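You operate a simulated robot arm through the tools that you are given. There is no shell and no other tool.

Carry out the task below with a simulated robot arm. There is one attempt and no reset: what you move stays moved.

JOB
Slide the coupler carrier in, latch it, then wipe its track clean with the teal cloth.
Fine: use the small cloth by the seal button and put it back; leave the carrier latched. What is to be rubbed or washed off counts as gone when no trace of it is left.

Only the result counts: the job must be done as asked and must still hold three seconds after the hand-in. Knocking over, shifting, dropping, spilling or breaking anything else fails it. Lids that push on must go on centred and level and be pressed home; caps that screw on are set level and turned clockwise until they are tight. Flat cloth is picked up by pressing the open fingertips on it (5 to 10 N) and closing them slowly along it; thin cloth reads only 2 to 8 mm in the jaws.

ROBOT AND FRAMES
A 6-joint arm with a two-finger parallel gripper, fixed in place. Base frame: the origin is at the foot of the arm, x ahead of it, y to its left, z up; the work surface is at about z = 0.868. Lengths are in m, angles in degrees, forces in N, time in s.
With the tool pointing down near the work surface it reaches from about 0.46 to 0.88 m from the base axis. Its first joint turns from -115.0 to 115.0 degrees. Payload 4.2 kg.
The tool frame sits at the grasp point between the pads (the TCP): z along the fingers, y along the line on which they close. The tips reach 0.023 m beyond it. The gripper opens to 0.094 m. The fingers are 0.038 m wide and 0.01 m thick; the gripper's body (0.054 by 0.096 m) begins 0.039 m behind the TCP.
Orientation is that of the tool frame in the base frame, as [roll, pitch, yaw] about the fixed x, y, z axes, in that order (R = Rz(yaw) Ry(pitch) Rx(roll)). With the fingers straight down and closing along the base's y, the tool's x points along the base's -x, its y along +y and its z along -z.

CONTROLS
- The arm moves only by the tool arm_command. Its argument "commands" is a list of rows, each a list of 7 numbers: the shift along the base's x, y, z in units of 20 mm (1.0 is 20 mm), then the turn, a rotation vector about the base's x, y, z in units of 6 degrees (1.0 is 6 degrees), then the gripper command, from -1 (shut) to 1 (fully open), values between in proportion. In form: [[x, y, z, ax, ay, az, hand], ...]. A call has 1 to 20 rows; each row shifts and turns the commanded pose from where the row before left it. A call with a number of a shift or a turn outside -1 to 1 is refused whole. A row lasts 0.2 s, in which the tool goes at most 0.05 m and 8.6 degrees; a call with a longer step from one row to the next is refused whole, and so is a gripper value outside its range. Where a pose cannot be reached the arm comes as near as it can. A force on the tool above 50 N (or 10 N above the force at the start of the call, whichever is more), or a blocked arm, ends the call early, and 0.2 s more pass. Each finger travels about 0.108 m/s and halts on what it meets, pressing with about 43 N; the grip force reading is that of the motor and also rises with nothing between the fingers. The clock runs only during rows and for 0.2 s after the last one: add rows that do not move to give the fingers time. The reply holds the time, the measured pose of the TCP, the force on the tool along the base axes, the opening and the grip force, in the units named above and with some noise, with the torque about the TCP (base axes, N m) and any sound that the robot's microphone picked up.
- Cameras (640 x 400 px; columns grow to the right, rows downward): "scene" is fixed at [0.046, 0.4997, 1.4383]; the picture's right is [-0.51, -0.86, 0.00], its down [-0.50, 0.29, -0.82] and it looks along [0.70, -0.41, -0.58] (base axes); focal length 309 px, centre (320, 200). "wrist" rides on the gripper at [0.086, 0.016, -0.075] in the tool frame; the picture's right is [-0.18, 0.98, 0.00], its down [-0.58, -0.11, -0.81] and it looks along [-0.79, -0.15, 0.59] (tool axes); focal length 243 px, centre (320, 200). There is no depth. A picture from a camera that has moved, and an enlarged one, comes with that camera's place and axes in the base frame and with its lens. The place of the scene camera against the robot may be out by one fixed shift of up to 0.012 m in any direction.
- camera(camera): a new picture of that camera. The clock stands still meanwhile.
- lift_body(by): slides the trunk up (or, below 0, down) by that many m; the arm rides with it, the base frame stays. It gives what a move gives, with no picture.
- enlarge(camera, box): a new picture of the part [left, top, right, bottom] of that camera's present view, enlarged. The clock stands still meanwhile.
- close_job(): hands the job in; it is judged then, once.

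Places have to be worked out from the pictures, the camera data and where the tool is seen. Open the gripper and draw the arm clear of the work before you hand the job in, unless the task says otherwise.

The tools are called after "Call:" as name(argument=value, ...) on one line, values as JSON. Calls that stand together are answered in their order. arm_command: Moves the arm, as the interface text tells. Its arguments: {"type":"object","properties":{"commands":{"type":"array","items":{"type":"array","items":{"type":"number"}}}},"required":["commands"]} The other tools are called the same way: lift_body (by) slides the trunk up or down; camera (camera) takes a picture; enlarge (camera, box) takes an enlarged picture of a part of a camera's view; close_job () hands the job in.

At the start:

```text
time_s: 0.0
ee_pos: [0.4105, 0.442, 1.2019]
tcp_rot: [-180.0, -0.1, 179.9]
ft_force: [-1.2, 0.6, 0.1]
ft_torque: [-0.01, 0.02, -0.03]
width: 0.0942
grasp_force: 0.0
trunk travel left (down, up): [-0.8, 0.19]
```

scene: 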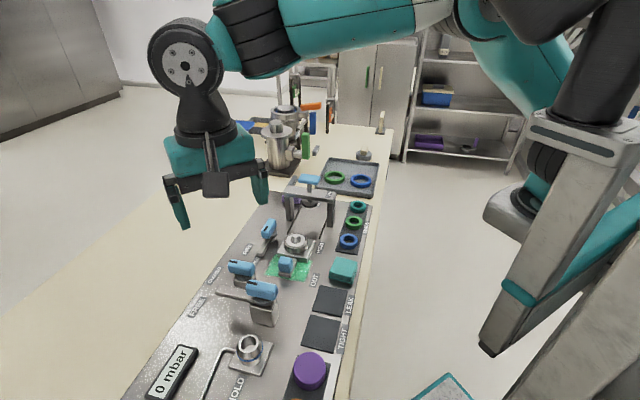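
wrist: 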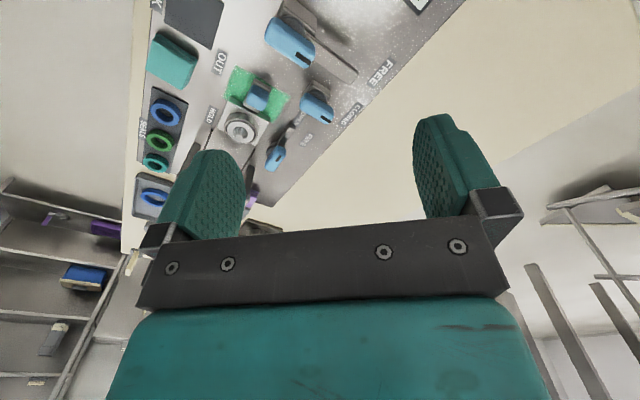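

I start by looking closer at the panel to identify the carrier, its track, the latch, the cloths and the seal button.

Call:
enlarge(camera="scene", box=[200, 160, 400, 285])

Call:
enlarge(camera="scene", box=[120, 260, 380, 400])

Call:
enlarge(camera="wrist", box=[120, 0, 440, 200])

```text
3.20 times, centred on (300, 222) of scene
camera zoom: at [0.046, 0.4997, 1.4383], right [-0.51, -0.86, 0.0], down [-0.5, 0.29, -0.82], along [0.7, -0.41, -0.58], focal length 990 px, centre (384, 128)
```

zoom: 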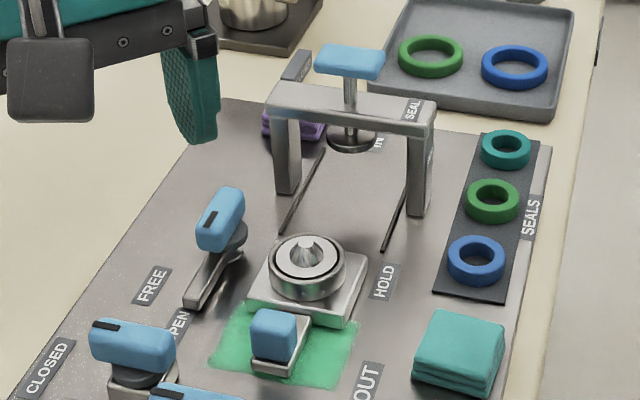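

```text
2.46 times, centred on (250, 330) of scene
camera zoom: at [0.046, 0.4997, 1.4383], right [-0.51, -0.86, 0.0], down [-0.5, 0.29, -0.82], along [0.7, -0.41, -0.58], focal length 761 px, centre (492, -120)
```

zoom: 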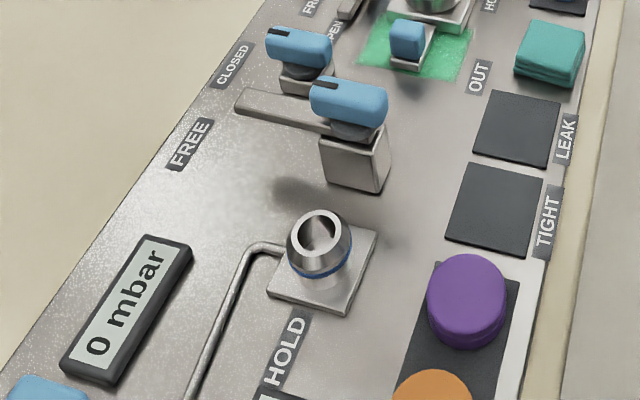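

```text
2.00 times, centred on (280, 100) of wrist
camera zoom: at [0.3241, 0.4567, 1.2777], right [0.18, 0.98, 0.0], down [0.58, -0.11, 0.81], along [0.79, -0.15, -0.59], focal length 485 px, centre (400, 400)
```

zoom: 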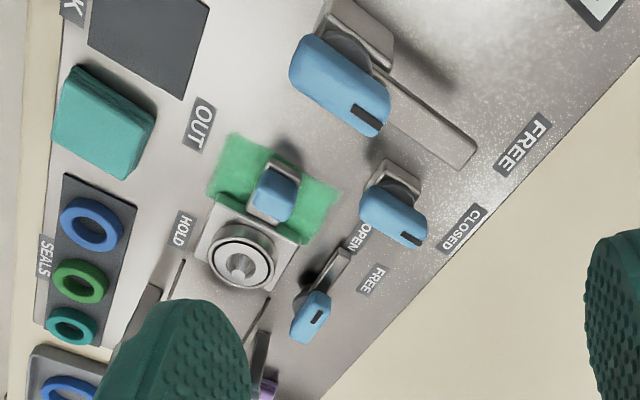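

The panel runs diagonally (about -45° from x); the carrier is at about (0.58, 0.26) and the green stain lies on its track, but the seal button and cloths are not yet clear. I turn the wrist to look along the panel and get a second view.

Call:
arm_command(commands=[[0, 0, 0, 0, 0, -1, 1], [0, 0, 0, 0, 0, -1, 1], [0, 0, 0, 0, 0, -1, 1], [0, 0, 0, 0, 0, -1, 1], [0, 0, 0, 0, 0, -1, 1], [0, 0, 0, 0, 0, 0, 1]])

Call:
camera(camera="wrist")

Call:
camera(camera="scene")

```text
time_s: 1.4
ee_pos: [0.4103, 0.4419, 1.2027]
tcp_rot: [180.0, -0.1, 149.9]
ft_force: [0.5, 0.3, 0.8]
ft_torque: [0.04, 0.0, -0.01]
width: 0.094
grasp_force: 0.2
trunk travel left (down, up): [-0.8, 0.19]
```

```text
taken
camera wrist: at [0.3432, 0.4984, 1.2777], right [0.65, 0.76, 0.0], down [0.45, -0.39, 0.81], along [0.61, -0.53, -0.59], focal length 243 px, centre (320, 200)
```

wrist: 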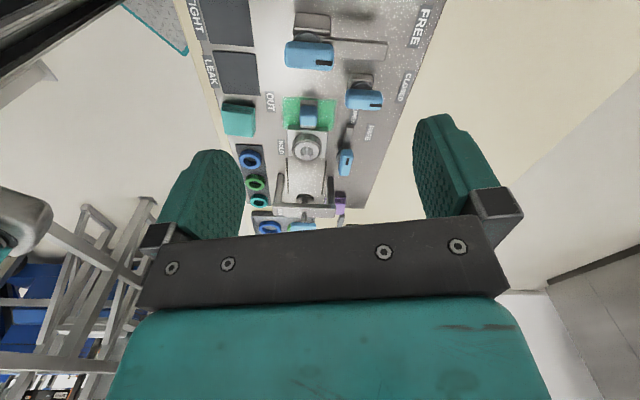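

```text
taken
```

scene: 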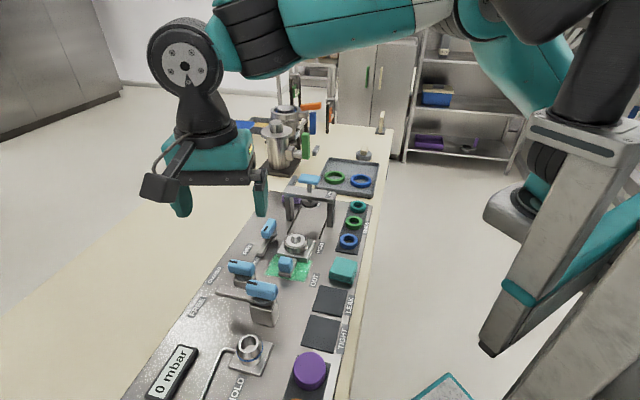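

The wrist now looks along the panel; I enlarge the track, bridge and the corner with the teal-bordered thing to read the labels.

Call:
enlarge(camera="wrist", box=[210, 90, 410, 240])

Call:
enlarge(camera="wrist", box=[100, 0, 260, 100])

Call:
enlarge(camera="scene", box=[260, 160, 360, 225])

Call:
enlarge(camera="scene", box=[260, 340, 500, 400])

```text
2.67 times, centred on (310, 165) of wrist
camera zoom: at [0.3432, 0.4984, 1.2777], right [0.65, 0.76, 0.0], down [0.45, -0.39, 0.81], along [0.61, -0.53, -0.59], focal length 647 px, centre (347, 293)
```

zoom: 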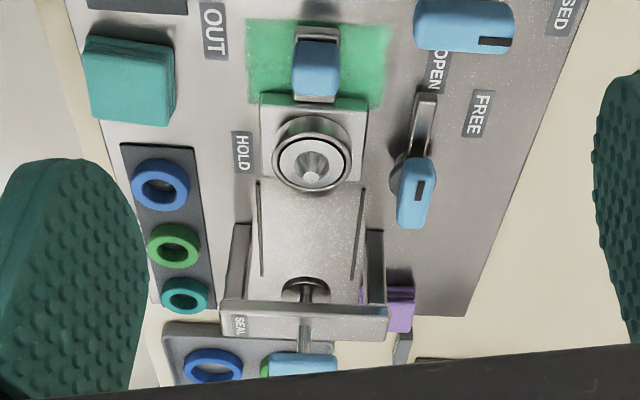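

```text
4.00 times, centred on (180, 50) of wrist
camera zoom: at [0.3432, 0.4984, 1.2777], right [0.65, 0.76, 0.0], down [0.45, -0.39, 0.81], along [0.61, -0.53, -0.59], focal length 970 px, centre (880, 800)
```

zoom: 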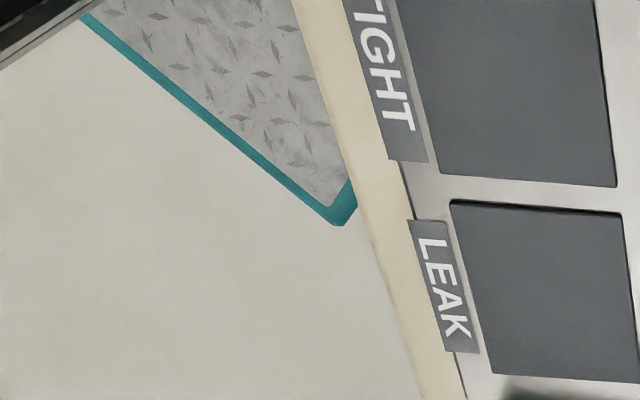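

```text
6.15 times, centred on (310, 192) of scene
camera zoom: at [0.046, 0.4997, 1.4383], right [-0.51, -0.86, 0.0], down [-0.5, 0.29, -0.82], along [0.7, -0.41, -0.58], focal length 1904 px, centre (382, 246)
```

zoom: 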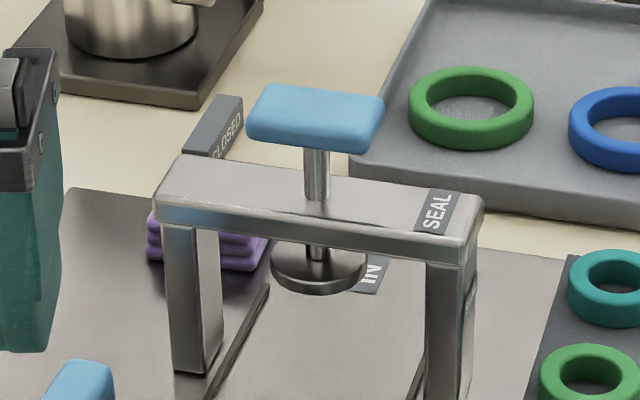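

```text
2.67 times, centred on (380, 370) of scene
camera zoom: at [0.046, 0.4997, 1.4383], right [-0.51, -0.86, 0.0], down [-0.5, 0.29, -0.82], along [0.7, -0.41, -0.58], focal length 825 px, centre (160, -253)
```

zoom: 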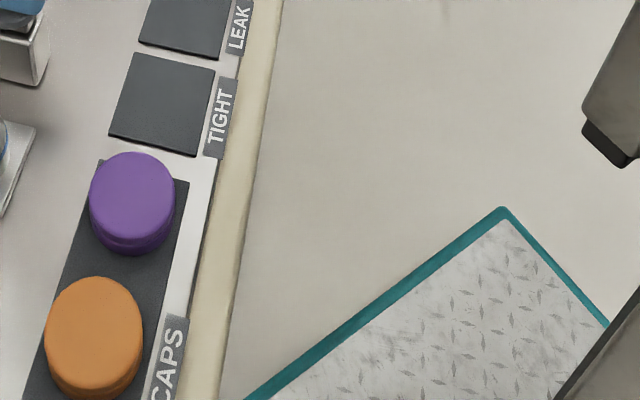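

I see two folded cloths: a teal one beside "OUT"/SEALS rack and a purple one behind the bridge leg of the "SEAL" press. Before deciding which one is meant, I look at the rest of the panel (the near end) by turning the wrist the other way.

Call:
arm_command(commands=[[0, 0, 0, 0, 0, 1, 1], [0, 0, 0, 0, 0, 1, 1], [0, 0, 0, 0, 0, 1, 1], [0, 0, 0, 0, 0, 1, 1], [0, 0, 0, 0, 0, 1, 1], [0, 0, 0, 0, 0, 1, 1], [0, 0, 0, 0, 0, 1, 1], [0, 0, 0, 0, 0, 1, 1], [0, 0, 0, 0, 0, 1, 1], [0, 0, 0, 0, 0, 1, 1], [0, 0, 0, 0, 0, 1, 1], [0, 0, 0, 0, 0, 1, 1], [0, 0, 0, 0, 0, 1, 1], [0, 0, 0, 0, 0, 1, 1], [0, 0, 0, 0, 0, 1, 1], [0, 0, 0, 0, 0, 1, 1], [0, 0, 0, 0, 0, 1, 1], [0, 0, 0, 0, 0, 1, 1], [0, 0, 0, 0, 0, 0, 1]])

Call:
camera(camera="wrist")

Call:
camera(camera="scene")

```text
time_s: 5.4
ee_pos: [0.4122, 0.4411, 1.2031]
tcp_rot: [179.9, 0.0, -101.9]
ft_force: [-0.5, 0.3, 0.9]
ft_torque: [0.0, 0.02, -0.01]
width: 0.0941
grasp_force: 0.1
trunk travel left (down, up): [-0.8, 0.19]
```

```text
taken
camera wrist: at [0.3771, 0.3595, 1.278], right [-0.92, 0.38, 0.0], down [0.23, 0.55, 0.81], along [0.31, 0.74, -0.59], focal length 243 px, centre (320, 200)
```

wrist: 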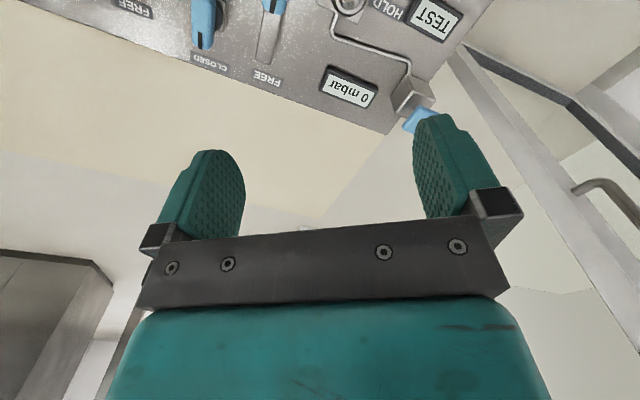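

```text
taken
```

scene: 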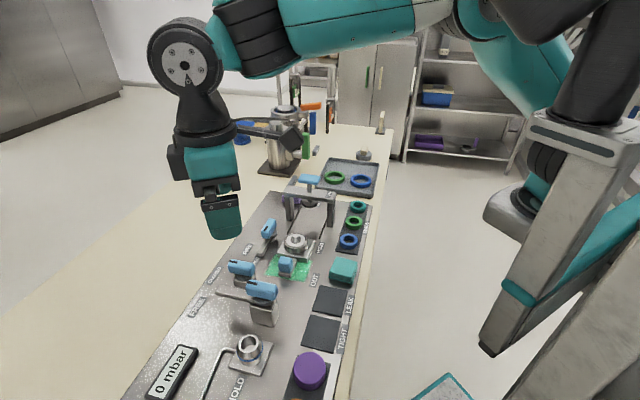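

The near end shows a gauge, a TEST plate and a blue handle at the corner, no cloth so far; I turn a little further to see the remaining corner by the caps.

Call:
arm_command(commands=[[0, 0, 0.5, 0, 0, 1, 1], [0, 0, 0.5, 0, 0, 1, 1], [0, 0, 0.5, 0, 0, 1, 1], [0, 0, 0.5, 0, 0, 1, 1], [0, 0, 0.5, 0, 0, 1, 1], [0, 0, 0, 0, 0, 1, 1], [0, 0, 0, 0, 0, 0, 1]])

Call:
camera(camera="wrist")

```text
time_s: 7.0
ee_pos: [0.4121, 0.4404, 1.2521]
tcp_rot: [-179.9, 0.0, -65.9]
ft_force: [-0.5, 0.9, 0.3]
ft_torque: [0.04, 0.03, -0.01]
width: 0.0941
grasp_force: 0.1
trunk travel left (down, up): [-0.8, 0.19]
```

```text
taken
camera wrist: at [0.4313, 0.355, 1.3274], right [-0.97, -0.23, 0.0], down [-0.14, 0.58, 0.81], along [-0.19, 0.78, -0.59], focal length 243 px, centre (320, 200)
```

wrist: 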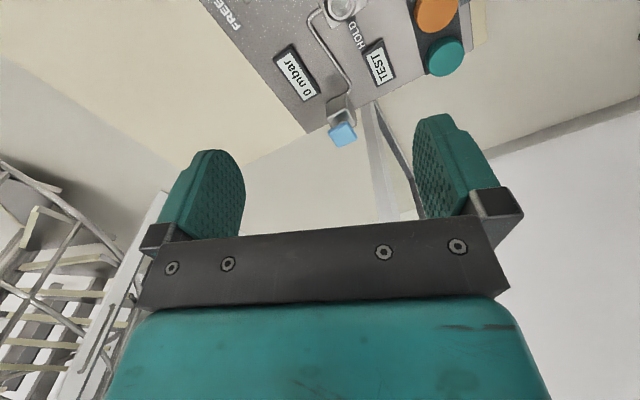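

No other cloth there, so the candidates are the teal one and the purple one. I turn back so the camera looks along the track and come closer for measuring.

Call:
arm_command(commands=[[0, 0, 0, 0, 0, -1, 1], [0, 0, 0, 0, 0, -1, 1], [0, 0, 0, 0, 0, -1, 1], [0, 0, 0, 0, 0, -1, 1], [0, 0, 0, 0, 0, -1, 1], [0, 0, 0, 0, 0, -1, 1], [0, 0, 0, 0, 0, -1, 1], [0, 0, 0, 0, 0, -1, 1], [0, 0, 0, 0, 0, -1, 1], [0, 0, 0, 0, 0, -1, 1], [0, 0, 0, 0, 0, -1, 1], [0, 0, 0, 0, 0, -1, 1], [0, 0, 0, 0, 0, -1, 1], [0, 0, 0, 0, 0, -1, 1], [0, 0, 0, 0, 0, -1, 1], [0, 0, 0, 0, 0, -1, 1], [0, 0, 0, 0, 0, -1, 1], [0, 0, 0, 0, 0, -1, 1], [0, 0, 0, 0, 0, -1, 1], [0, 0, 0, 0, 0, -1, 1]])

Call:
arm_command(commands=[[0.2, -0.2, -0.8, 0, 0, -1, 1], [0.2, -0.2, -0.8, 0, 0, -1, 1], [0.2, -0.2, -0.8, 0, 0, -1, 1], [0.2, -0.2, -0.8, 0, 0, -1, 1], [0.2, -0.2, -0.8, 0, 0, -1, 1], [0.2, -0.2, -0.8, 0, 0, -1, 1], [0.2, -0.2, -0.8, 0, 0, 0, 1], [0, -0.2, -0.8, 0, 0, 0, 1], [0, -0.2, -0.8, 0, 0, 0, 1], [0, 0, 0, 0, 0, 0, 1]])

Call:
camera(camera="wrist")

Call:
camera(camera="scene")

```text
time_s: 11.2
ee_pos: [0.411, 0.4422, 1.2527]
tcp_rot: [180.0, -0.1, 173.8]
ft_force: [0.1, -0.4, 1.3]
ft_torque: [-0.03, -0.03, 0.0]
width: 0.0939
grasp_force: 0.1
trunk travel left (down, up): [-0.8, 0.19]
```

```text
time_s: 13.4
ee_pos: [0.4406, 0.4053, 1.1097]
tcp_rot: [-180.0, 0.0, 138.0]
ft_force: [0.0, -0.2, 0.8]
ft_torque: [0.0, 0.0, -0.01]
width: 0.094
grasp_force: 0.2
trunk travel left (down, up): [-0.8, 0.19]
```

```text
taken
camera wrist: at [0.3857, 0.4747, 1.183], right [0.79, 0.61, 0.0], down [0.36, -0.47, 0.81], along [0.49, -0.64, -0.59], focal length 243 px, centre (320, 200)
```

wrist: 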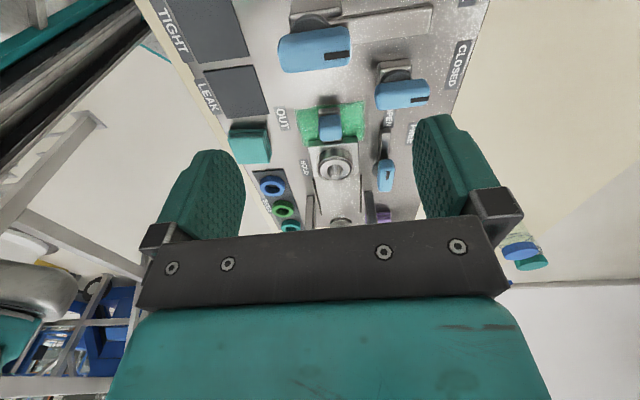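

```text
taken
```

scene: 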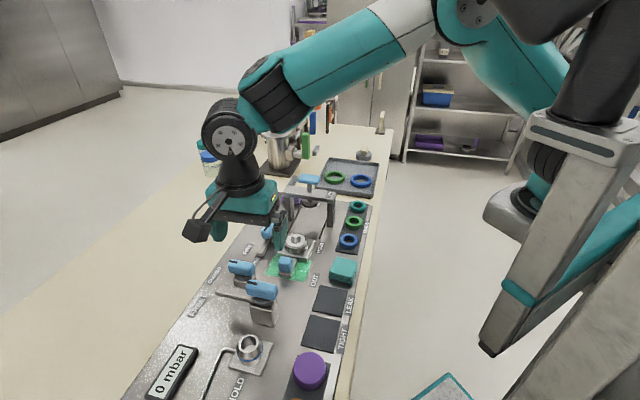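

A blue/teal object appears at the far side that the gripper hid before; I enlarge it along with the track region.

Call:
enlarge(camera="scene", box=[180, 90, 400, 230])

Call:
enlarge(camera="wrist", box=[440, 200, 600, 300])

Call:
enlarge(camera="wrist", box=[200, 80, 440, 235])

```text
2.86 times, centred on (290, 160) of scene
camera zoom: at [0.046, 0.4997, 1.4383], right [-0.51, -0.86, 0.0], down [-0.5, 0.29, -0.82], along [0.7, -0.41, -0.58], focal length 884 px, centre (406, 314)
```

zoom: 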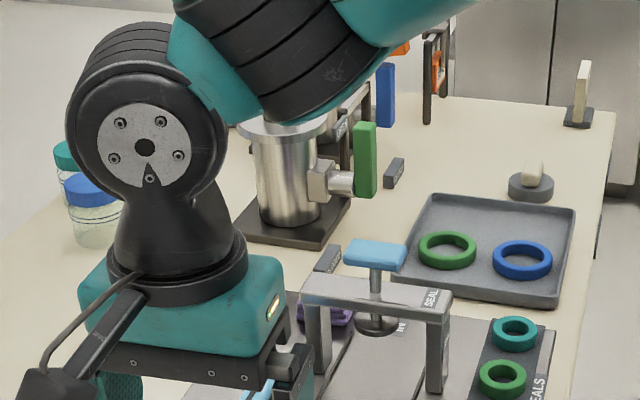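

```text
4.00 times, centred on (520, 250) of wrist
camera zoom: at [0.3857, 0.4747, 1.183], right [0.79, 0.61, 0.0], down [0.36, -0.47, 0.81], along [0.49, -0.64, -0.59], focal length 970 px, centre (-480, 0)
```

zoom: 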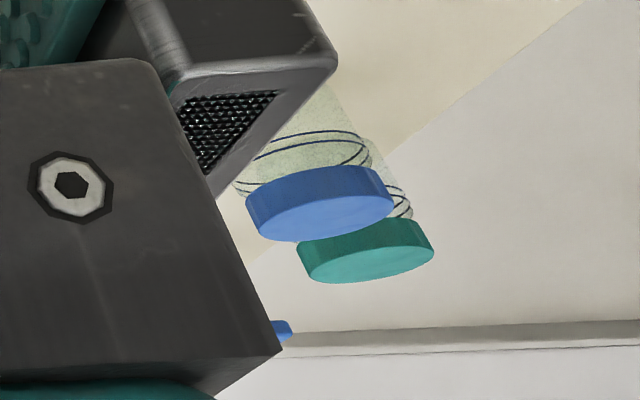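

```text
2.58 times, centred on (320, 158) of wrist
camera zoom: at [0.3857, 0.4747, 1.183], right [0.79, 0.61, 0.0], down [0.36, -0.47, 0.81], along [0.49, -0.64, -0.59], focal length 626 px, centre (320, 310)
```

zoom: 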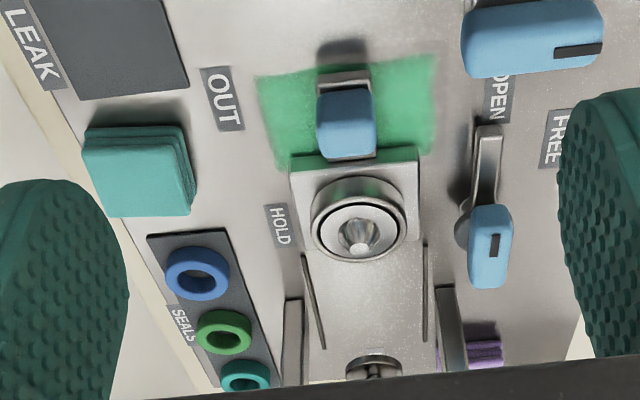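

I enlarge the far machine region to check there is no other "seal" button or cloth there.

Call:
enlarge(camera="scene", box=[260, 90, 400, 180])

Call:
enlarge(camera="scene", box=[270, 165, 350, 215])

Call:
enlarge(camera="scene", box=[310, 230, 390, 290])

```text
4.44 times, centred on (330, 135) of scene
camera zoom: at [0.046, 0.4997, 1.4383], right [-0.51, -0.86, 0.0], down [-0.5, 0.29, -0.82], along [0.7, -0.41, -0.58], focal length 1375 px, centre (276, 489)
```

zoom: 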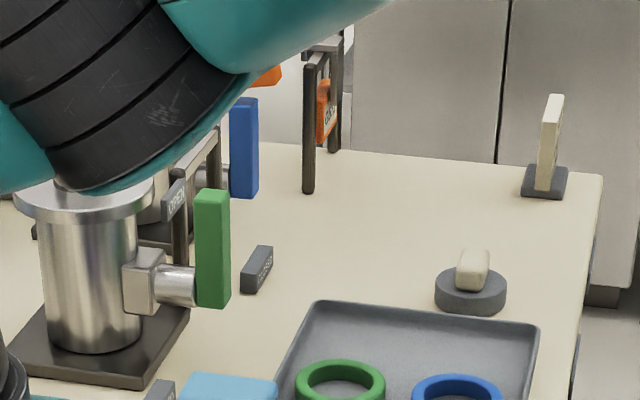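

```text
8.00 times, centred on (310, 190) of scene
camera zoom: at [0.046, 0.4997, 1.4383], right [-0.51, -0.86, 0.0], down [-0.5, 0.29, -0.82], along [0.7, -0.41, -0.58], focal length 2475 px, centre (400, 280)
```

zoom: 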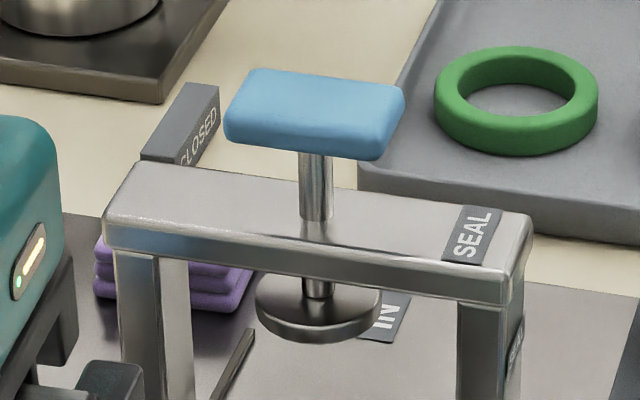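

```text
6.67 times, centred on (350, 260) of scene
camera zoom: at [0.046, 0.4997, 1.4383], right [-0.51, -0.86, 0.0], down [-0.5, 0.29, -0.82], along [0.7, -0.41, -0.58], focal length 2062 px, centre (120, -200)
```

zoom: 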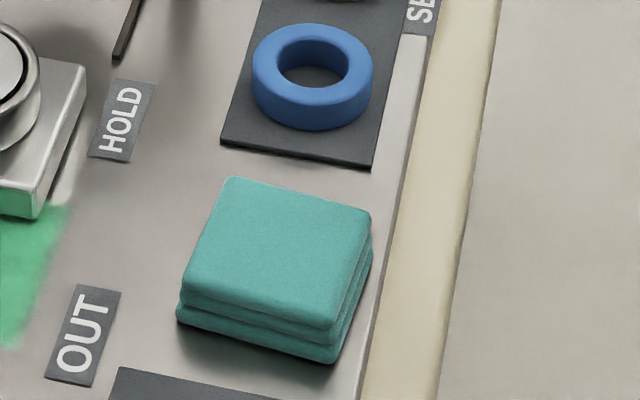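

Panel axes are at 45°: with s=(x−y)/√2 along the track and w=(x+y)/√2 across it, the track centre is at w≈0.595, the carrier handle at s≈0.145, the press at s≈0.36, the latch pivot near s≈0.24, w≈0.675. I move above the carrier with the camera on the robot side (yaw 225°) to get a second, triangulating view.

Call:
arm_command(commands=[[0.32, -0.5, -0.2, 0, 0, 0.967, 1], [0.32, -0.5, -0.2, 0, 0, 0.967, 1], [0.32, -0.5, -0.2, 0, 0, 0.967, 1], [0.32, -0.5, -0.2, 0, 0, 0.967, 1], [0.32, -0.5, -0.2, 0, 0, 0.967, 1], [0.32, -0.5, -0.2, 0, 0, 0.967, 1], [0.32, -0.5, -0.2, 0, 0, 0.967, 1], [0.32, -0.5, -0.2, 0, 0, 0.967, 1], [0.32, -0.5, -0.2, 0, 0, 0.967, 1], [0.32, -0.5, -0.2, 0, 0, 0.967, 1], [0.32, -0.5, -0.2, 0, 0, 0.967, 1], [0.32, -0.5, -0.2, 0, 0, 0.967, 1], [0.32, -0.5, -0.2, 0, 0, 0.967, 1], [0.32, -0.5, -0.2, 0, 0, 0.967, 1], [0.32, -0.5, -0.2, 0, 0, 0.967, 1], [0, 0, 0, 0, 0, 0, 1]])

Call:
camera(camera="wrist")

Call:
camera(camera="scene")

```text
time_s: 16.8
ee_pos: [0.5351, 0.2549, 1.0496]
tcp_rot: [-179.9, -0.1, -134.9]
ft_force: [0.3, -0.1, -0.5]
ft_torque: [0.01, -0.02, 0.0]
width: 0.094
grasp_force: 0.1
trunk travel left (down, up): [-0.8, 0.19]
```

```text
taken
camera wrist: at [0.4625, 0.2046, 1.1241], right [-0.57, 0.82, 0.0], down [0.49, 0.33, 0.81], along [0.66, 0.46, -0.59], focal length 243 px, centre (320, 200)
```

wrist: 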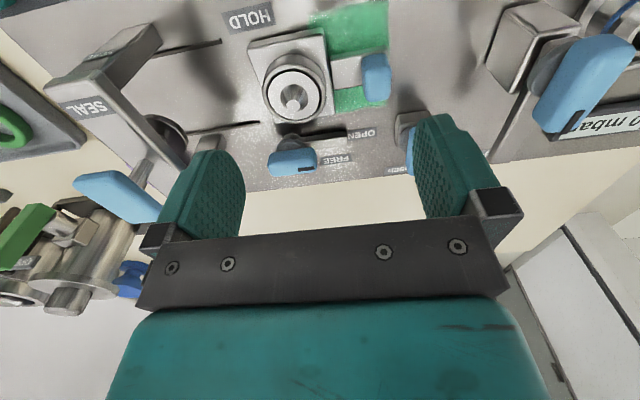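

```text
taken
```

scene: 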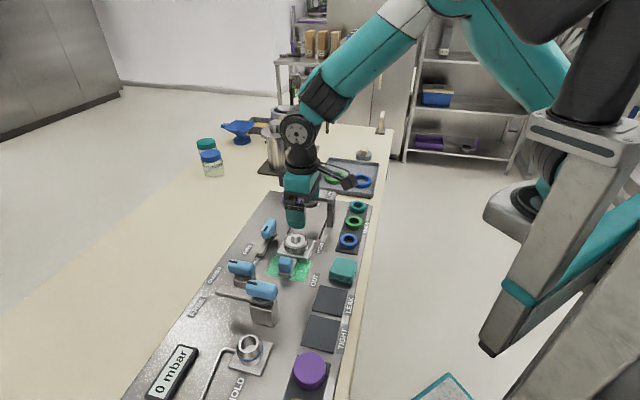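

This side view shows the carrier, handle, latch lever and bridge; I enlarge to measure.

Call:
enlarge(camera="wrist", box=[220, 0, 430, 190])

Call:
enlarge(camera="wrist", box=[60, 0, 260, 180])

Call:
enlarge(camera="scene", box=[220, 210, 360, 310])

```text
2.11 times, centred on (325, 95) of wrist
camera zoom: at [0.4625, 0.2046, 1.1241], right [-0.57, 0.82, 0.0], down [0.49, 0.33, 0.81], along [0.66, 0.46, -0.59], focal length 511 px, centre (310, 421)
```

zoom: 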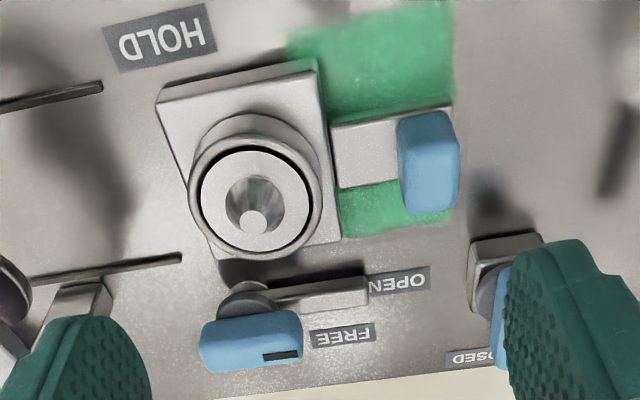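

```text
2.22 times, centred on (160, 90) of wrist
camera zoom: at [0.4625, 0.2046, 1.1241], right [-0.57, 0.82, 0.0], down [0.49, 0.33, 0.81], along [0.66, 0.46, -0.59], focal length 539 px, centre (676, 444)
```

zoom: 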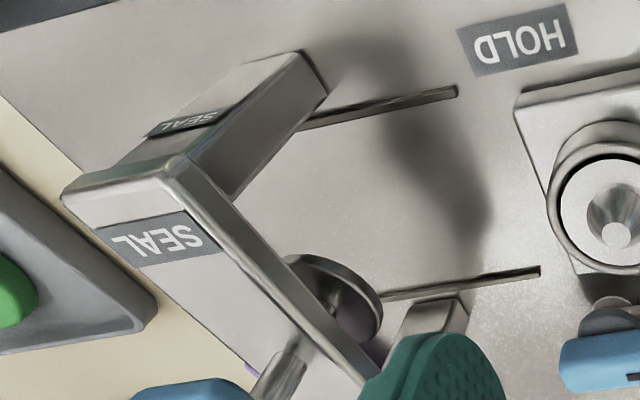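

```text
4.00 times, centred on (290, 260) of scene
camera zoom: at [0.046, 0.4997, 1.4383], right [-0.51, -0.86, 0.0], down [-0.5, 0.29, -0.82], along [0.7, -0.41, -0.58], focal length 1237 px, centre (440, -40)
```

zoom: 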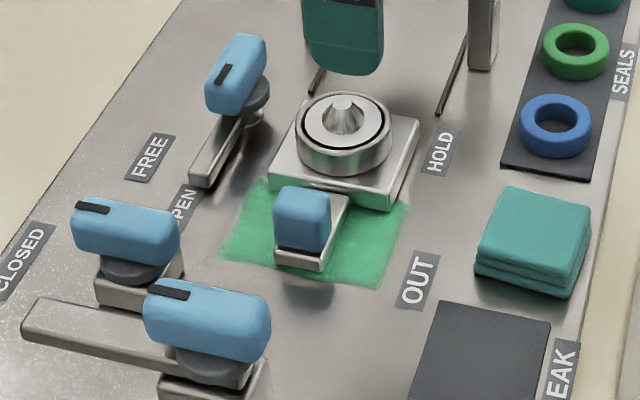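

Triangulation gives: handle knob s 0.139–0.166, z 0.889–0.913; latch knob centre s≈0.257, w≈0.678, z≈0.907 with its bar pointing back toward me (FREE). I'll push the handle from behind with closed fingers: go to s≈0.118, w≈0.595 and partly down first.

Call:
arm_command(commands=[[-0.31, 0.824, 0, 0, 0, 0, -1], [-0.31, 0.824, 0, 0, 0, 0, -1], [-0.31, 0.824, 0, 0, 0, 0, -1], [-0.31, 0.824, 0, 0, 0, 0, -1], [-0.31, 0.824, 0, 0, 0, 0, -1], [0, 0, -0.8, 0, 0, 0, -1], [0, 0, -0.8, 0, 0, 0, -1], [0, 0, -0.8, 0, 0, 0, -1], [0, 0, -0.8, 0, 0, 0, -1], [0, 0, -0.8, 0, 0, 0, -1], [0, 0, 0, 0, 0, 0, -1]])

Call:
camera(camera="wrist")

Call:
enlarge(camera="scene", box=[220, 190, 380, 300])

```text
time_s: 19.2
ee_pos: [0.5054, 0.3361, 0.9694]
tcp_rot: [180.0, -0.1, -135.0]
ft_force: [0.0, -0.1, -0.1]
ft_torque: [-0.01, 0.01, -0.01]
width: 0.0
grasp_force: 42.6
trunk travel left (down, up): [-0.8, 0.19]
```

```text
taken
camera wrist: at [0.4318, 0.286, 1.0446], right [-0.56, 0.83, 0.0], down [0.49, 0.33, 0.81], along [0.67, 0.46, -0.59], focal length 243 px, centre (320, 200)
```

wrist: 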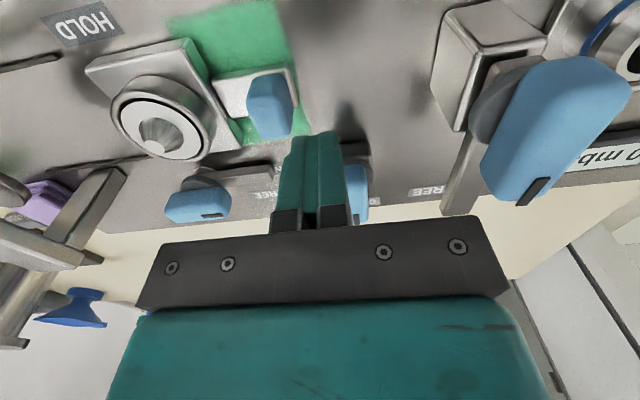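

```text
3.64 times, centred on (300, 245) of scene
camera zoom: at [0.046, 0.4997, 1.4383], right [-0.51, -0.86, 0.0], down [-0.5, 0.29, -0.82], along [0.7, -0.41, -0.58], focal length 1125 px, centre (393, 36)
```

zoom: 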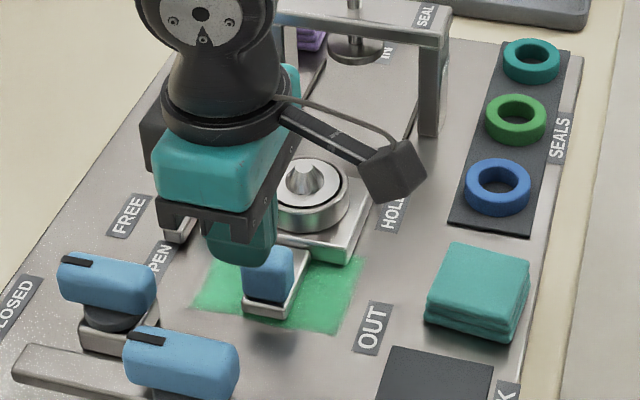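

The closed fingers stand about 7 mm behind the knob's rear face. I lower them to tip height ≈0.894.

Call:
arm_command(commands=[[0, 0, -0.87, 0, 0, 0, -1], [0, 0, -0.87, 0, 0, 0, -1], [0, 0, -0.87, 0, 0, 0, -1], [0, 0, 0, 0, 0, 0, -1]])

Call:
camera(camera="wrist")

Call:
enlarge(camera="scene", box=[220, 190, 380, 300])

```text
time_s: 20.2
ee_pos: [0.5036, 0.3375, 0.9171]
tcp_rot: [-180.0, 0.1, -135.0]
ft_force: [0.8, -0.3, -0.9]
ft_torque: [0.02, -0.01, -0.02]
width: 0.0
grasp_force: 42.8
trunk travel left (down, up): [-0.8, 0.19]
```

```text
taken
camera wrist: at [0.43, 0.2874, 0.9916], right [-0.56, 0.83, 0.0], down [0.49, 0.33, 0.81], along [0.67, 0.46, -0.59], focal length 243 px, centre (320, 200)
```

wrist: 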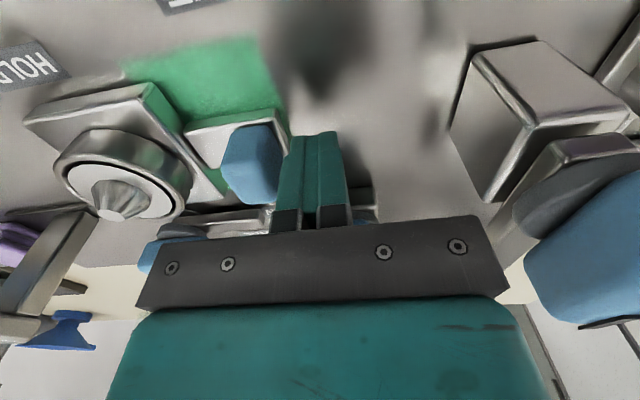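

```text
3.64 times, centred on (300, 245) of scene
camera zoom: at [0.046, 0.4997, 1.4383], right [-0.51, -0.86, 0.0], down [-0.5, 0.29, -0.82], along [0.7, -0.41, -0.58], focal length 1125 px, centre (393, 36)
```

zoom: 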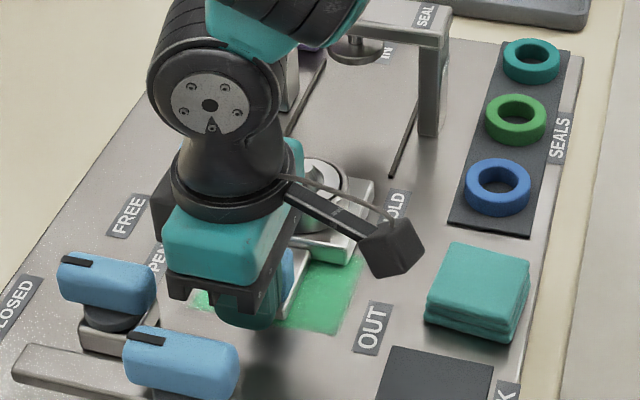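

Fingers are just behind the knob at the right height. I push along +s in 10 mm steps and watch the force.

Call:
arm_command(commands=[[0.354, -0.354, 0, 0, 0, 0, -1], [0.354, -0.354, 0, 0, 0, 0, -1], [0.354, -0.354, 0, 0, 0, 0, -1], [0.354, -0.354, 0, 0, 0, 0, -1], [0, 0, 0, 0, 0, 0, -1]])

Call:
camera(camera="wrist")

```text
time_s: 21.4
ee_pos: [0.5315, 0.3085, 0.9171]
tcp_rot: [-180.0, 0.0, -135.0]
ft_force: [0.4, 0.6, 0.2]
ft_torque: [0.02, 0.01, -0.03]
width: 0.0001
grasp_force: 42.4
trunk travel left (down, up): [-0.8, 0.19]
```

```text
taken
camera wrist: at [0.4591, 0.2582, 0.9919], right [-0.56, 0.83, 0.0], down [0.49, 0.33, 0.81], along [0.67, 0.46, -0.59], focal length 243 px, centre (320, 200)
```

wrist: 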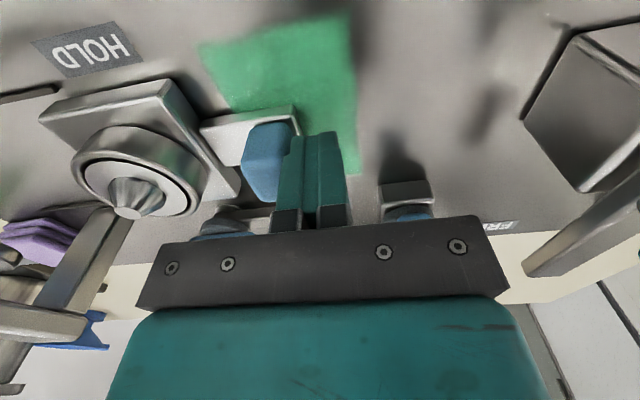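

The carrier follows with hardly any force. I continue pushing.

Call:
arm_command(commands=[[0.354, -0.354, 0, 0, 0, 0, -1], [0.354, -0.354, 0, 0, 0, 0, -1], [0.354, -0.354, 0, 0, 0, 0, -1], [0.354, -0.354, 0, 0, 0, 0, -1], [0.354, -0.354, 0, 0, 0, 0, -1], [0.354, -0.354, 0, 0, 0, 0, -1], [0, 0, 0, 0, 0, 0, -1]])

Call:
camera(camera="wrist")

Call:
enlarge(camera="scene", box=[220, 170, 380, 290])

```text
time_s: 23.0
ee_pos: [0.5746, 0.2666, 0.918]
tcp_rot: [-180.0, 0.2, -135.0]
ft_force: [-5.1, -5.9, 22.3]
ft_torque: [-0.23, -0.09, -0.06]
width: 0.0001
grasp_force: 42.1
trunk travel left (down, up): [-0.8, 0.19]
```

```text
taken
camera wrist: at [0.5019, 0.2162, 0.992], right [-0.56, 0.83, 0.0], down [0.49, 0.33, 0.81], along [0.67, 0.46, -0.59], focal length 243 px, centre (320, 200)
```

wrist: 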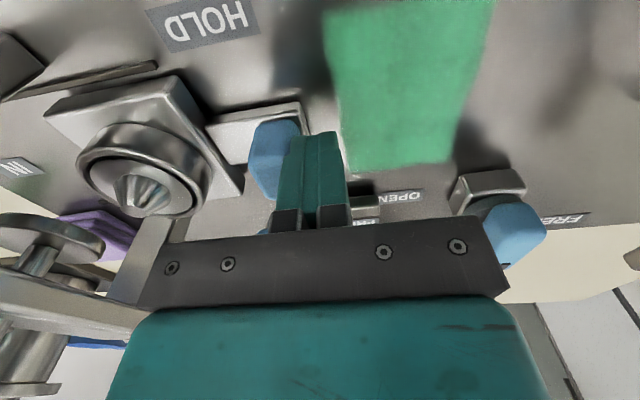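

```text
3.33 times, centred on (300, 230) of scene
camera zoom: at [0.046, 0.4997, 1.4383], right [-0.51, -0.86, 0.0], down [-0.5, 0.29, -0.82], along [0.7, -0.41, -0.58], focal length 1031 px, centre (387, 100)
```

zoom: 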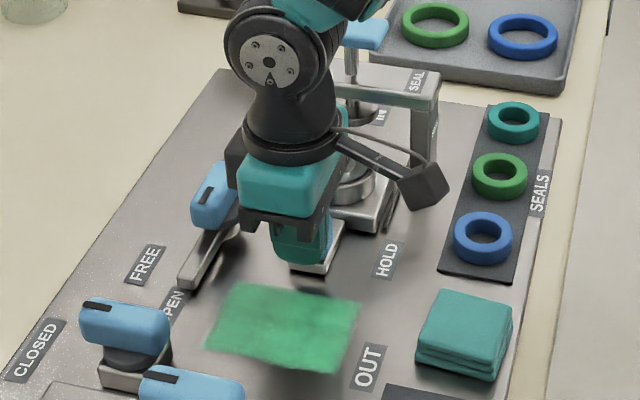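

The last reading shows 22 N upward on the tips with almost no push force; I hold still and read it again before going on, and look closely.

Call:
arm_command(commands=[[0, 0, 0, 0, 0, 0, -1]])

Call:
enlarge(camera="wrist", box=[180, 70, 400, 240])

Call:
enlarge(camera="scene", box=[250, 185, 340, 250])

```text
time_s: 23.4
ee_pos: [0.5759, 0.267, 0.9173]
tcp_rot: [180.0, 0.1, -135.0]
ft_force: [-5.0, -5.1, 25.7]
ft_torque: [-0.29, -0.12, -0.11]
width: 0.0
grasp_force: 42.3
trunk travel left (down, up): [-0.8, 0.19]
```

```text
2.35 times, centred on (290, 155) of wrist
camera zoom: at [0.5017, 0.2165, 0.992], right [-0.56, 0.83, 0.0], down [0.49, 0.33, 0.81], along [0.67, 0.46, -0.59], focal length 571 px, centre (391, 306)
```

zoom: 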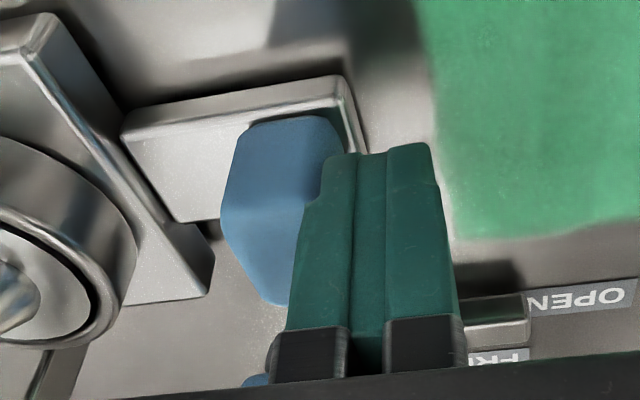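

```text
6.15 times, centred on (295, 218) of scene
camera zoom: at [0.046, 0.4997, 1.4383], right [-0.51, -0.86, 0.0], down [-0.5, 0.29, -0.82], along [0.7, -0.41, -0.58], focal length 1904 px, centre (474, 92)
```

zoom: 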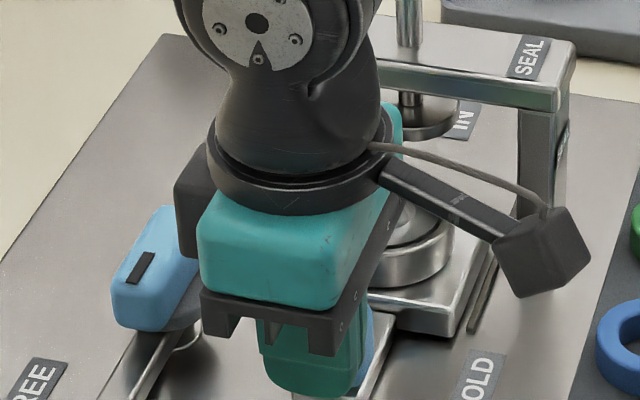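

The tips seem to be resting on the handle's metal stub just behind the knob. I raise 5 mm to unload it and re-read.

Call:
arm_command(commands=[[0, 0, 0.25, 0, 0, 0, -1], [0, 0, 0, 0, 0, 0, -1]])

```text
time_s: 24.0
ee_pos: [0.5764, 0.2667, 0.9209]
tcp_rot: [180.0, -0.1, -135.0]
ft_force: [-0.5, 0.2, -0.6]
ft_torque: [-0.01, 0.0, 0.02]
width: 0.0
grasp_force: 41.6
trunk travel left (down, up): [-0.8, 0.19]
```

Unloaded. I continue pushing in small steps, checking the force.

Call:
arm_command(commands=[[0.25, -0.25, 0, 0, 0, 0, -1], [0.25, -0.25, 0, 0, 0, 0, -1], [0, 0, 0, 0, 0, 0, -1]])

Call:
camera(camera="wrist")

```text
time_s: 24.8
ee_pos: [0.5852, 0.2565, 0.9224]
tcp_rot: [-180.0, 0.0, -135.0]
ft_force: [1.1, 0.1, -0.3]
ft_torque: [0.02, 0.01, -0.02]
width: 0.0
grasp_force: 41.9
trunk travel left (down, up): [-0.8, 0.19]
```

```text
taken
camera wrist: at [0.5119, 0.206, 0.9969], right [-0.56, 0.83, 0.0], down [0.49, 0.33, 0.81], along [0.67, 0.46, -0.59], focal length 243 px, centre (320, 200)
```

wrist: 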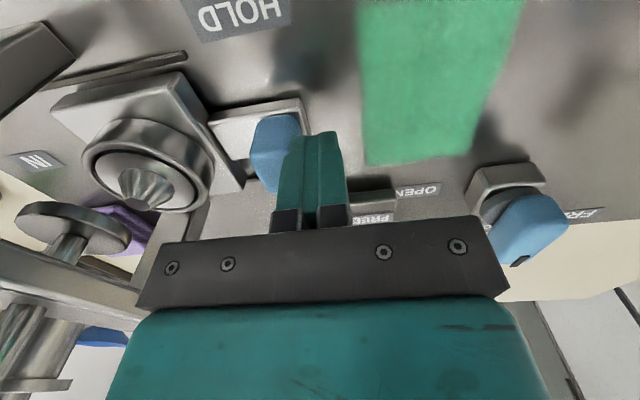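

Still free movement; the coupler is approaching the press axis. I push on in small steps.

Call:
arm_command(commands=[[0.25, -0.25, 0, 0, 0, 0, -1], [0.25, -0.25, 0, 0, 0, 0, -1], [0, 0, 0, 0, 0, 0, -1]])

Call:
camera(camera="wrist")

Call:
enlarge(camera="scene", box=[250, 165, 350, 245])

```text
time_s: 25.6
ee_pos: [0.5954, 0.2457, 0.921]
tcp_rot: [-180.0, 0.0, -135.0]
ft_force: [-0.4, 0.1, -0.7]
ft_torque: [-0.03, 0.01, 0.03]
width: 0.0
grasp_force: 42.6
trunk travel left (down, up): [-0.8, 0.19]
```

```text
taken
camera wrist: at [0.5224, 0.1952, 0.9965], right [-0.56, 0.83, 0.0], down [0.49, 0.33, 0.81], along [0.67, 0.46, -0.59], focal length 243 px, centre (320, 200)
```

wrist: 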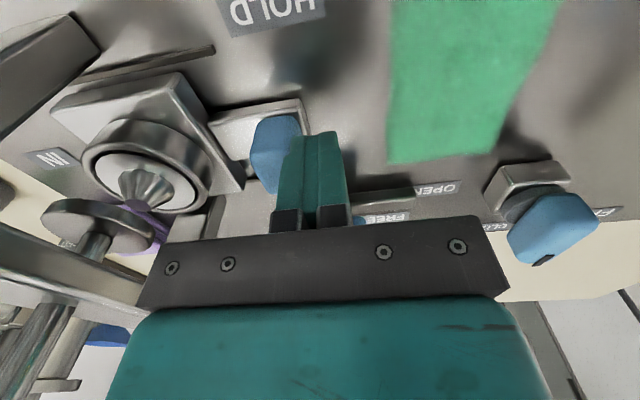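

```text
5.00 times, centred on (300, 205) of scene
camera zoom: at [0.046, 0.4997, 1.4383], right [-0.51, -0.86, 0.0], down [-0.5, 0.29, -0.82], along [0.7, -0.41, -0.58], focal length 1547 px, centre (420, 175)
```

zoom: 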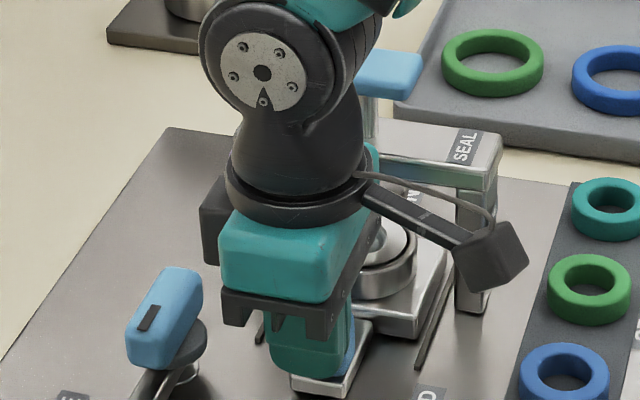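

By the wrist view the coupler is at s≈0.353 and the press axis at s≈0.367, so about 14 mm remain. I continue in small steps.

Call:
arm_command(commands=[[0.177, -0.177, 0, 0, 0, 0, -1], [0.177, -0.177, 0, 0, 0, 0, -1], [0, 0, 0, 0, 0, 0, -1]])

Call:
camera(camera="wrist")

```text
time_s: 26.4
ee_pos: [0.602, 0.2386, 0.9222]
tcp_rot: [-180.0, 0.0, -135.1]
ft_force: [0.3, -0.6, -0.2]
ft_torque: [-0.01, 0.03, -0.01]
width: 0.0001
grasp_force: 42.8
trunk travel left (down, up): [-0.8, 0.19]
```

```text
taken
camera wrist: at [0.5291, 0.188, 0.9965], right [-0.56, 0.83, 0.0], down [0.49, 0.33, 0.81], along [0.67, 0.46, -0.59], focal length 243 px, centre (320, 200)
```

wrist: 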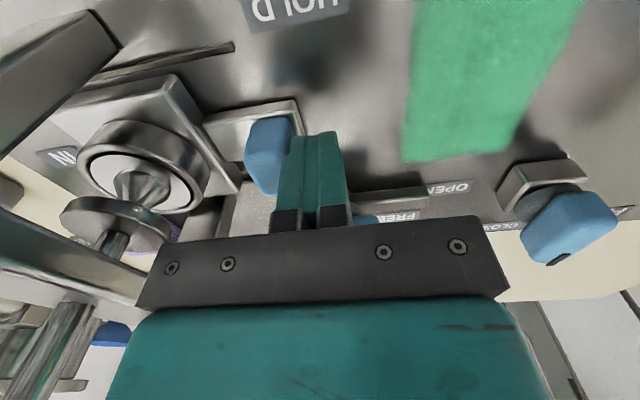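

Still moving freely. A further 10 mm in fine steps.

Call:
arm_command(commands=[[0.177, -0.177, 0, 0, 0, 0, -1], [0.177, -0.177, 0, 0, 0, 0, -1], [0, 0, 0, 0, 0, 0, -1]])

Call:
camera(camera="wrist")

Call:
enlarge(camera="scene", box=[250, 165, 350, 245])

```text
time_s: 27.2
ee_pos: [0.6054, 0.2356, 0.9219]
tcp_rot: [179.6, -0.1, -134.5]
ft_force: [-32.2, 27.9, 0.4]
ft_torque: [0.28, 0.39, -0.51]
width: 0.0
grasp_force: 42.4
trunk travel left (down, up): [-0.8, 0.19]
```

```text
taken
camera wrist: at [0.5329, 0.1842, 0.9969], right [-0.57, 0.82, 0.01], down [0.49, 0.33, 0.8], along [0.66, 0.46, -0.59], focal length 243 px, centre (320, 200)
```

wrist: 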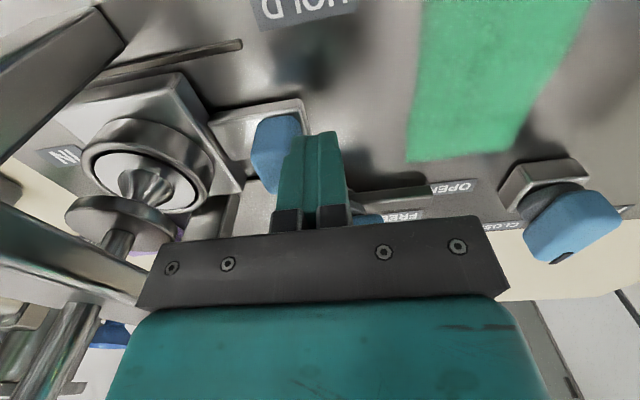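

```text
5.00 times, centred on (300, 205) of scene
camera zoom: at [0.046, 0.4997, 1.4383], right [-0.51, -0.86, 0.0], down [-0.5, 0.29, -0.82], along [0.7, -0.41, -0.58], focal length 1547 px, centre (420, 175)
```

zoom: 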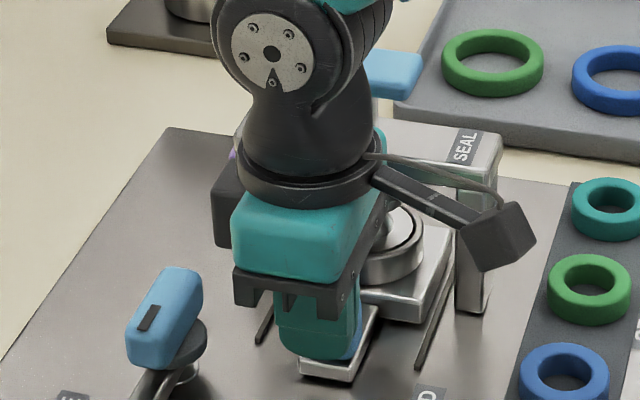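

42 N against the push along the track: the carrier is at its stop under the press. I back off, raise, and move above the latch knob with yaw 135° to look at it.

Call:
arm_command(commands=[[-0.354, 0.354, 0, 0, 0, 0, -1], [-0.354, 0.354, 0, 0, 0, 0, -1], [0, 0, 1, 0, 0, 0, -1], [0, 0, 1, 0, 0, 0, -1], [0, 0, 1, 0, 0, 0, -1], [0, 0, 1, 0, 0, 0, -1], [0, 0, 1, 0, 0, 0, -1], [0, 0, 0, 0, 0, 0, -1]])

Call:
arm_command(commands=[[0.218, 0.173, 0, 0, 0, -1, 0.3], [0.218, 0.173, 0, 0, 0, -1, 0.3], [0.218, 0.173, 0, 0, 0, -1, 0.3], [0.218, 0.173, 0, 0, 0, -1, 0.3], [0.218, 0.173, 0, 0, 0, -1, 0.3], [0.218, 0.173, 0, 0, 0, -1, 0.3], [0.218, 0.173, 0, 0, 0, -1, 0.3], [0.218, 0.173, 0, 0, 0, -1, 0.3], [0.218, 0.173, 0, 0, 0, -1, 0.3], [0.218, 0.173, 0, 0, 0, -1, 0.3], [0.218, 0.173, 0, 0, 0, -1, 0.3], [0.218, 0.173, 0, 0, 0, -1, 0.3], [0.218, 0.173, 0, 0, 0, -1, 0.3], [0.218, 0.173, 0, 0, 0, -1, 0.3], [0.218, 0.173, 0, 0, 0, -1, 0.3], [0, 0, 0, 0, 0, 0, 0.3]])

Call:
camera(camera="wrist")

Call:
enlarge(camera="scene", box=[220, 165, 380, 285])

```text
time_s: 29.0
ee_pos: [0.5946, 0.2469, 1.0208]
tcp_rot: [-180.0, 0.0, -135.0]
ft_force: [0.4, 0.1, -0.1]
ft_torque: [-0.02, 0.05, 0.0]
width: 0.0
grasp_force: 42.3
trunk travel left (down, up): [-0.8, 0.19]
```

```text
time_s: 32.4
ee_pos: [0.6607, 0.2997, 1.0224]
tcp_rot: [179.9, 0.0, 134.9]
ft_force: [0.2, -0.5, -0.5]
ft_torque: [0.01, -0.03, 0.03]
width: 0.0609
grasp_force: 0.2
trunk travel left (down, up): [-0.8, 0.19]
```

```text
taken
camera wrist: at [0.6109, 0.3714, 1.0973], right [0.83, 0.56, 0.0], down [0.33, -0.49, 0.81], along [0.45, -0.67, -0.59], focal length 243 px, centre (320, 200)
```

wrist: 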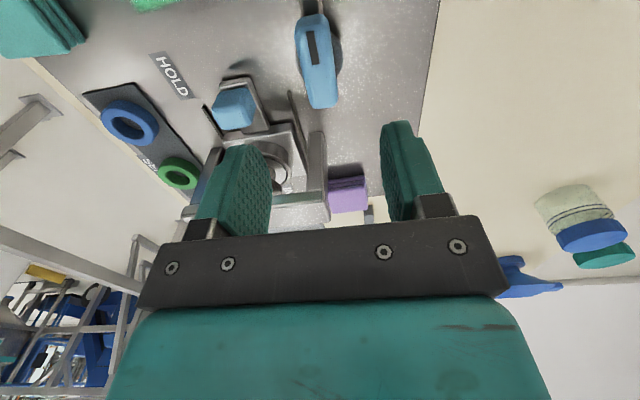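

```text
3.33 times, centred on (300, 225) of scene
camera zoom: at [0.046, 0.4997, 1.4383], right [-0.51, -0.86, 0.0], down [-0.5, 0.29, -0.82], along [0.7, -0.41, -0.58], focal length 1031 px, centre (387, 117)
```

zoom: 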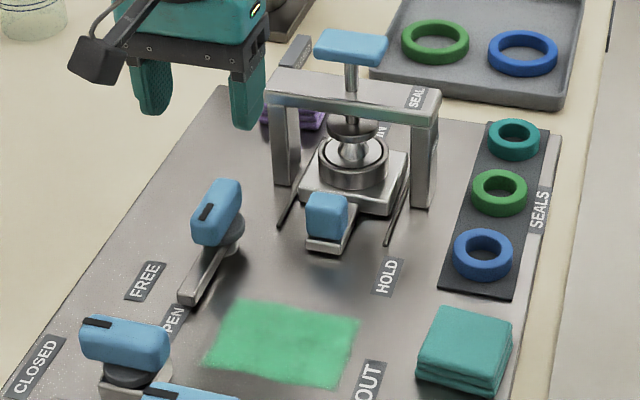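

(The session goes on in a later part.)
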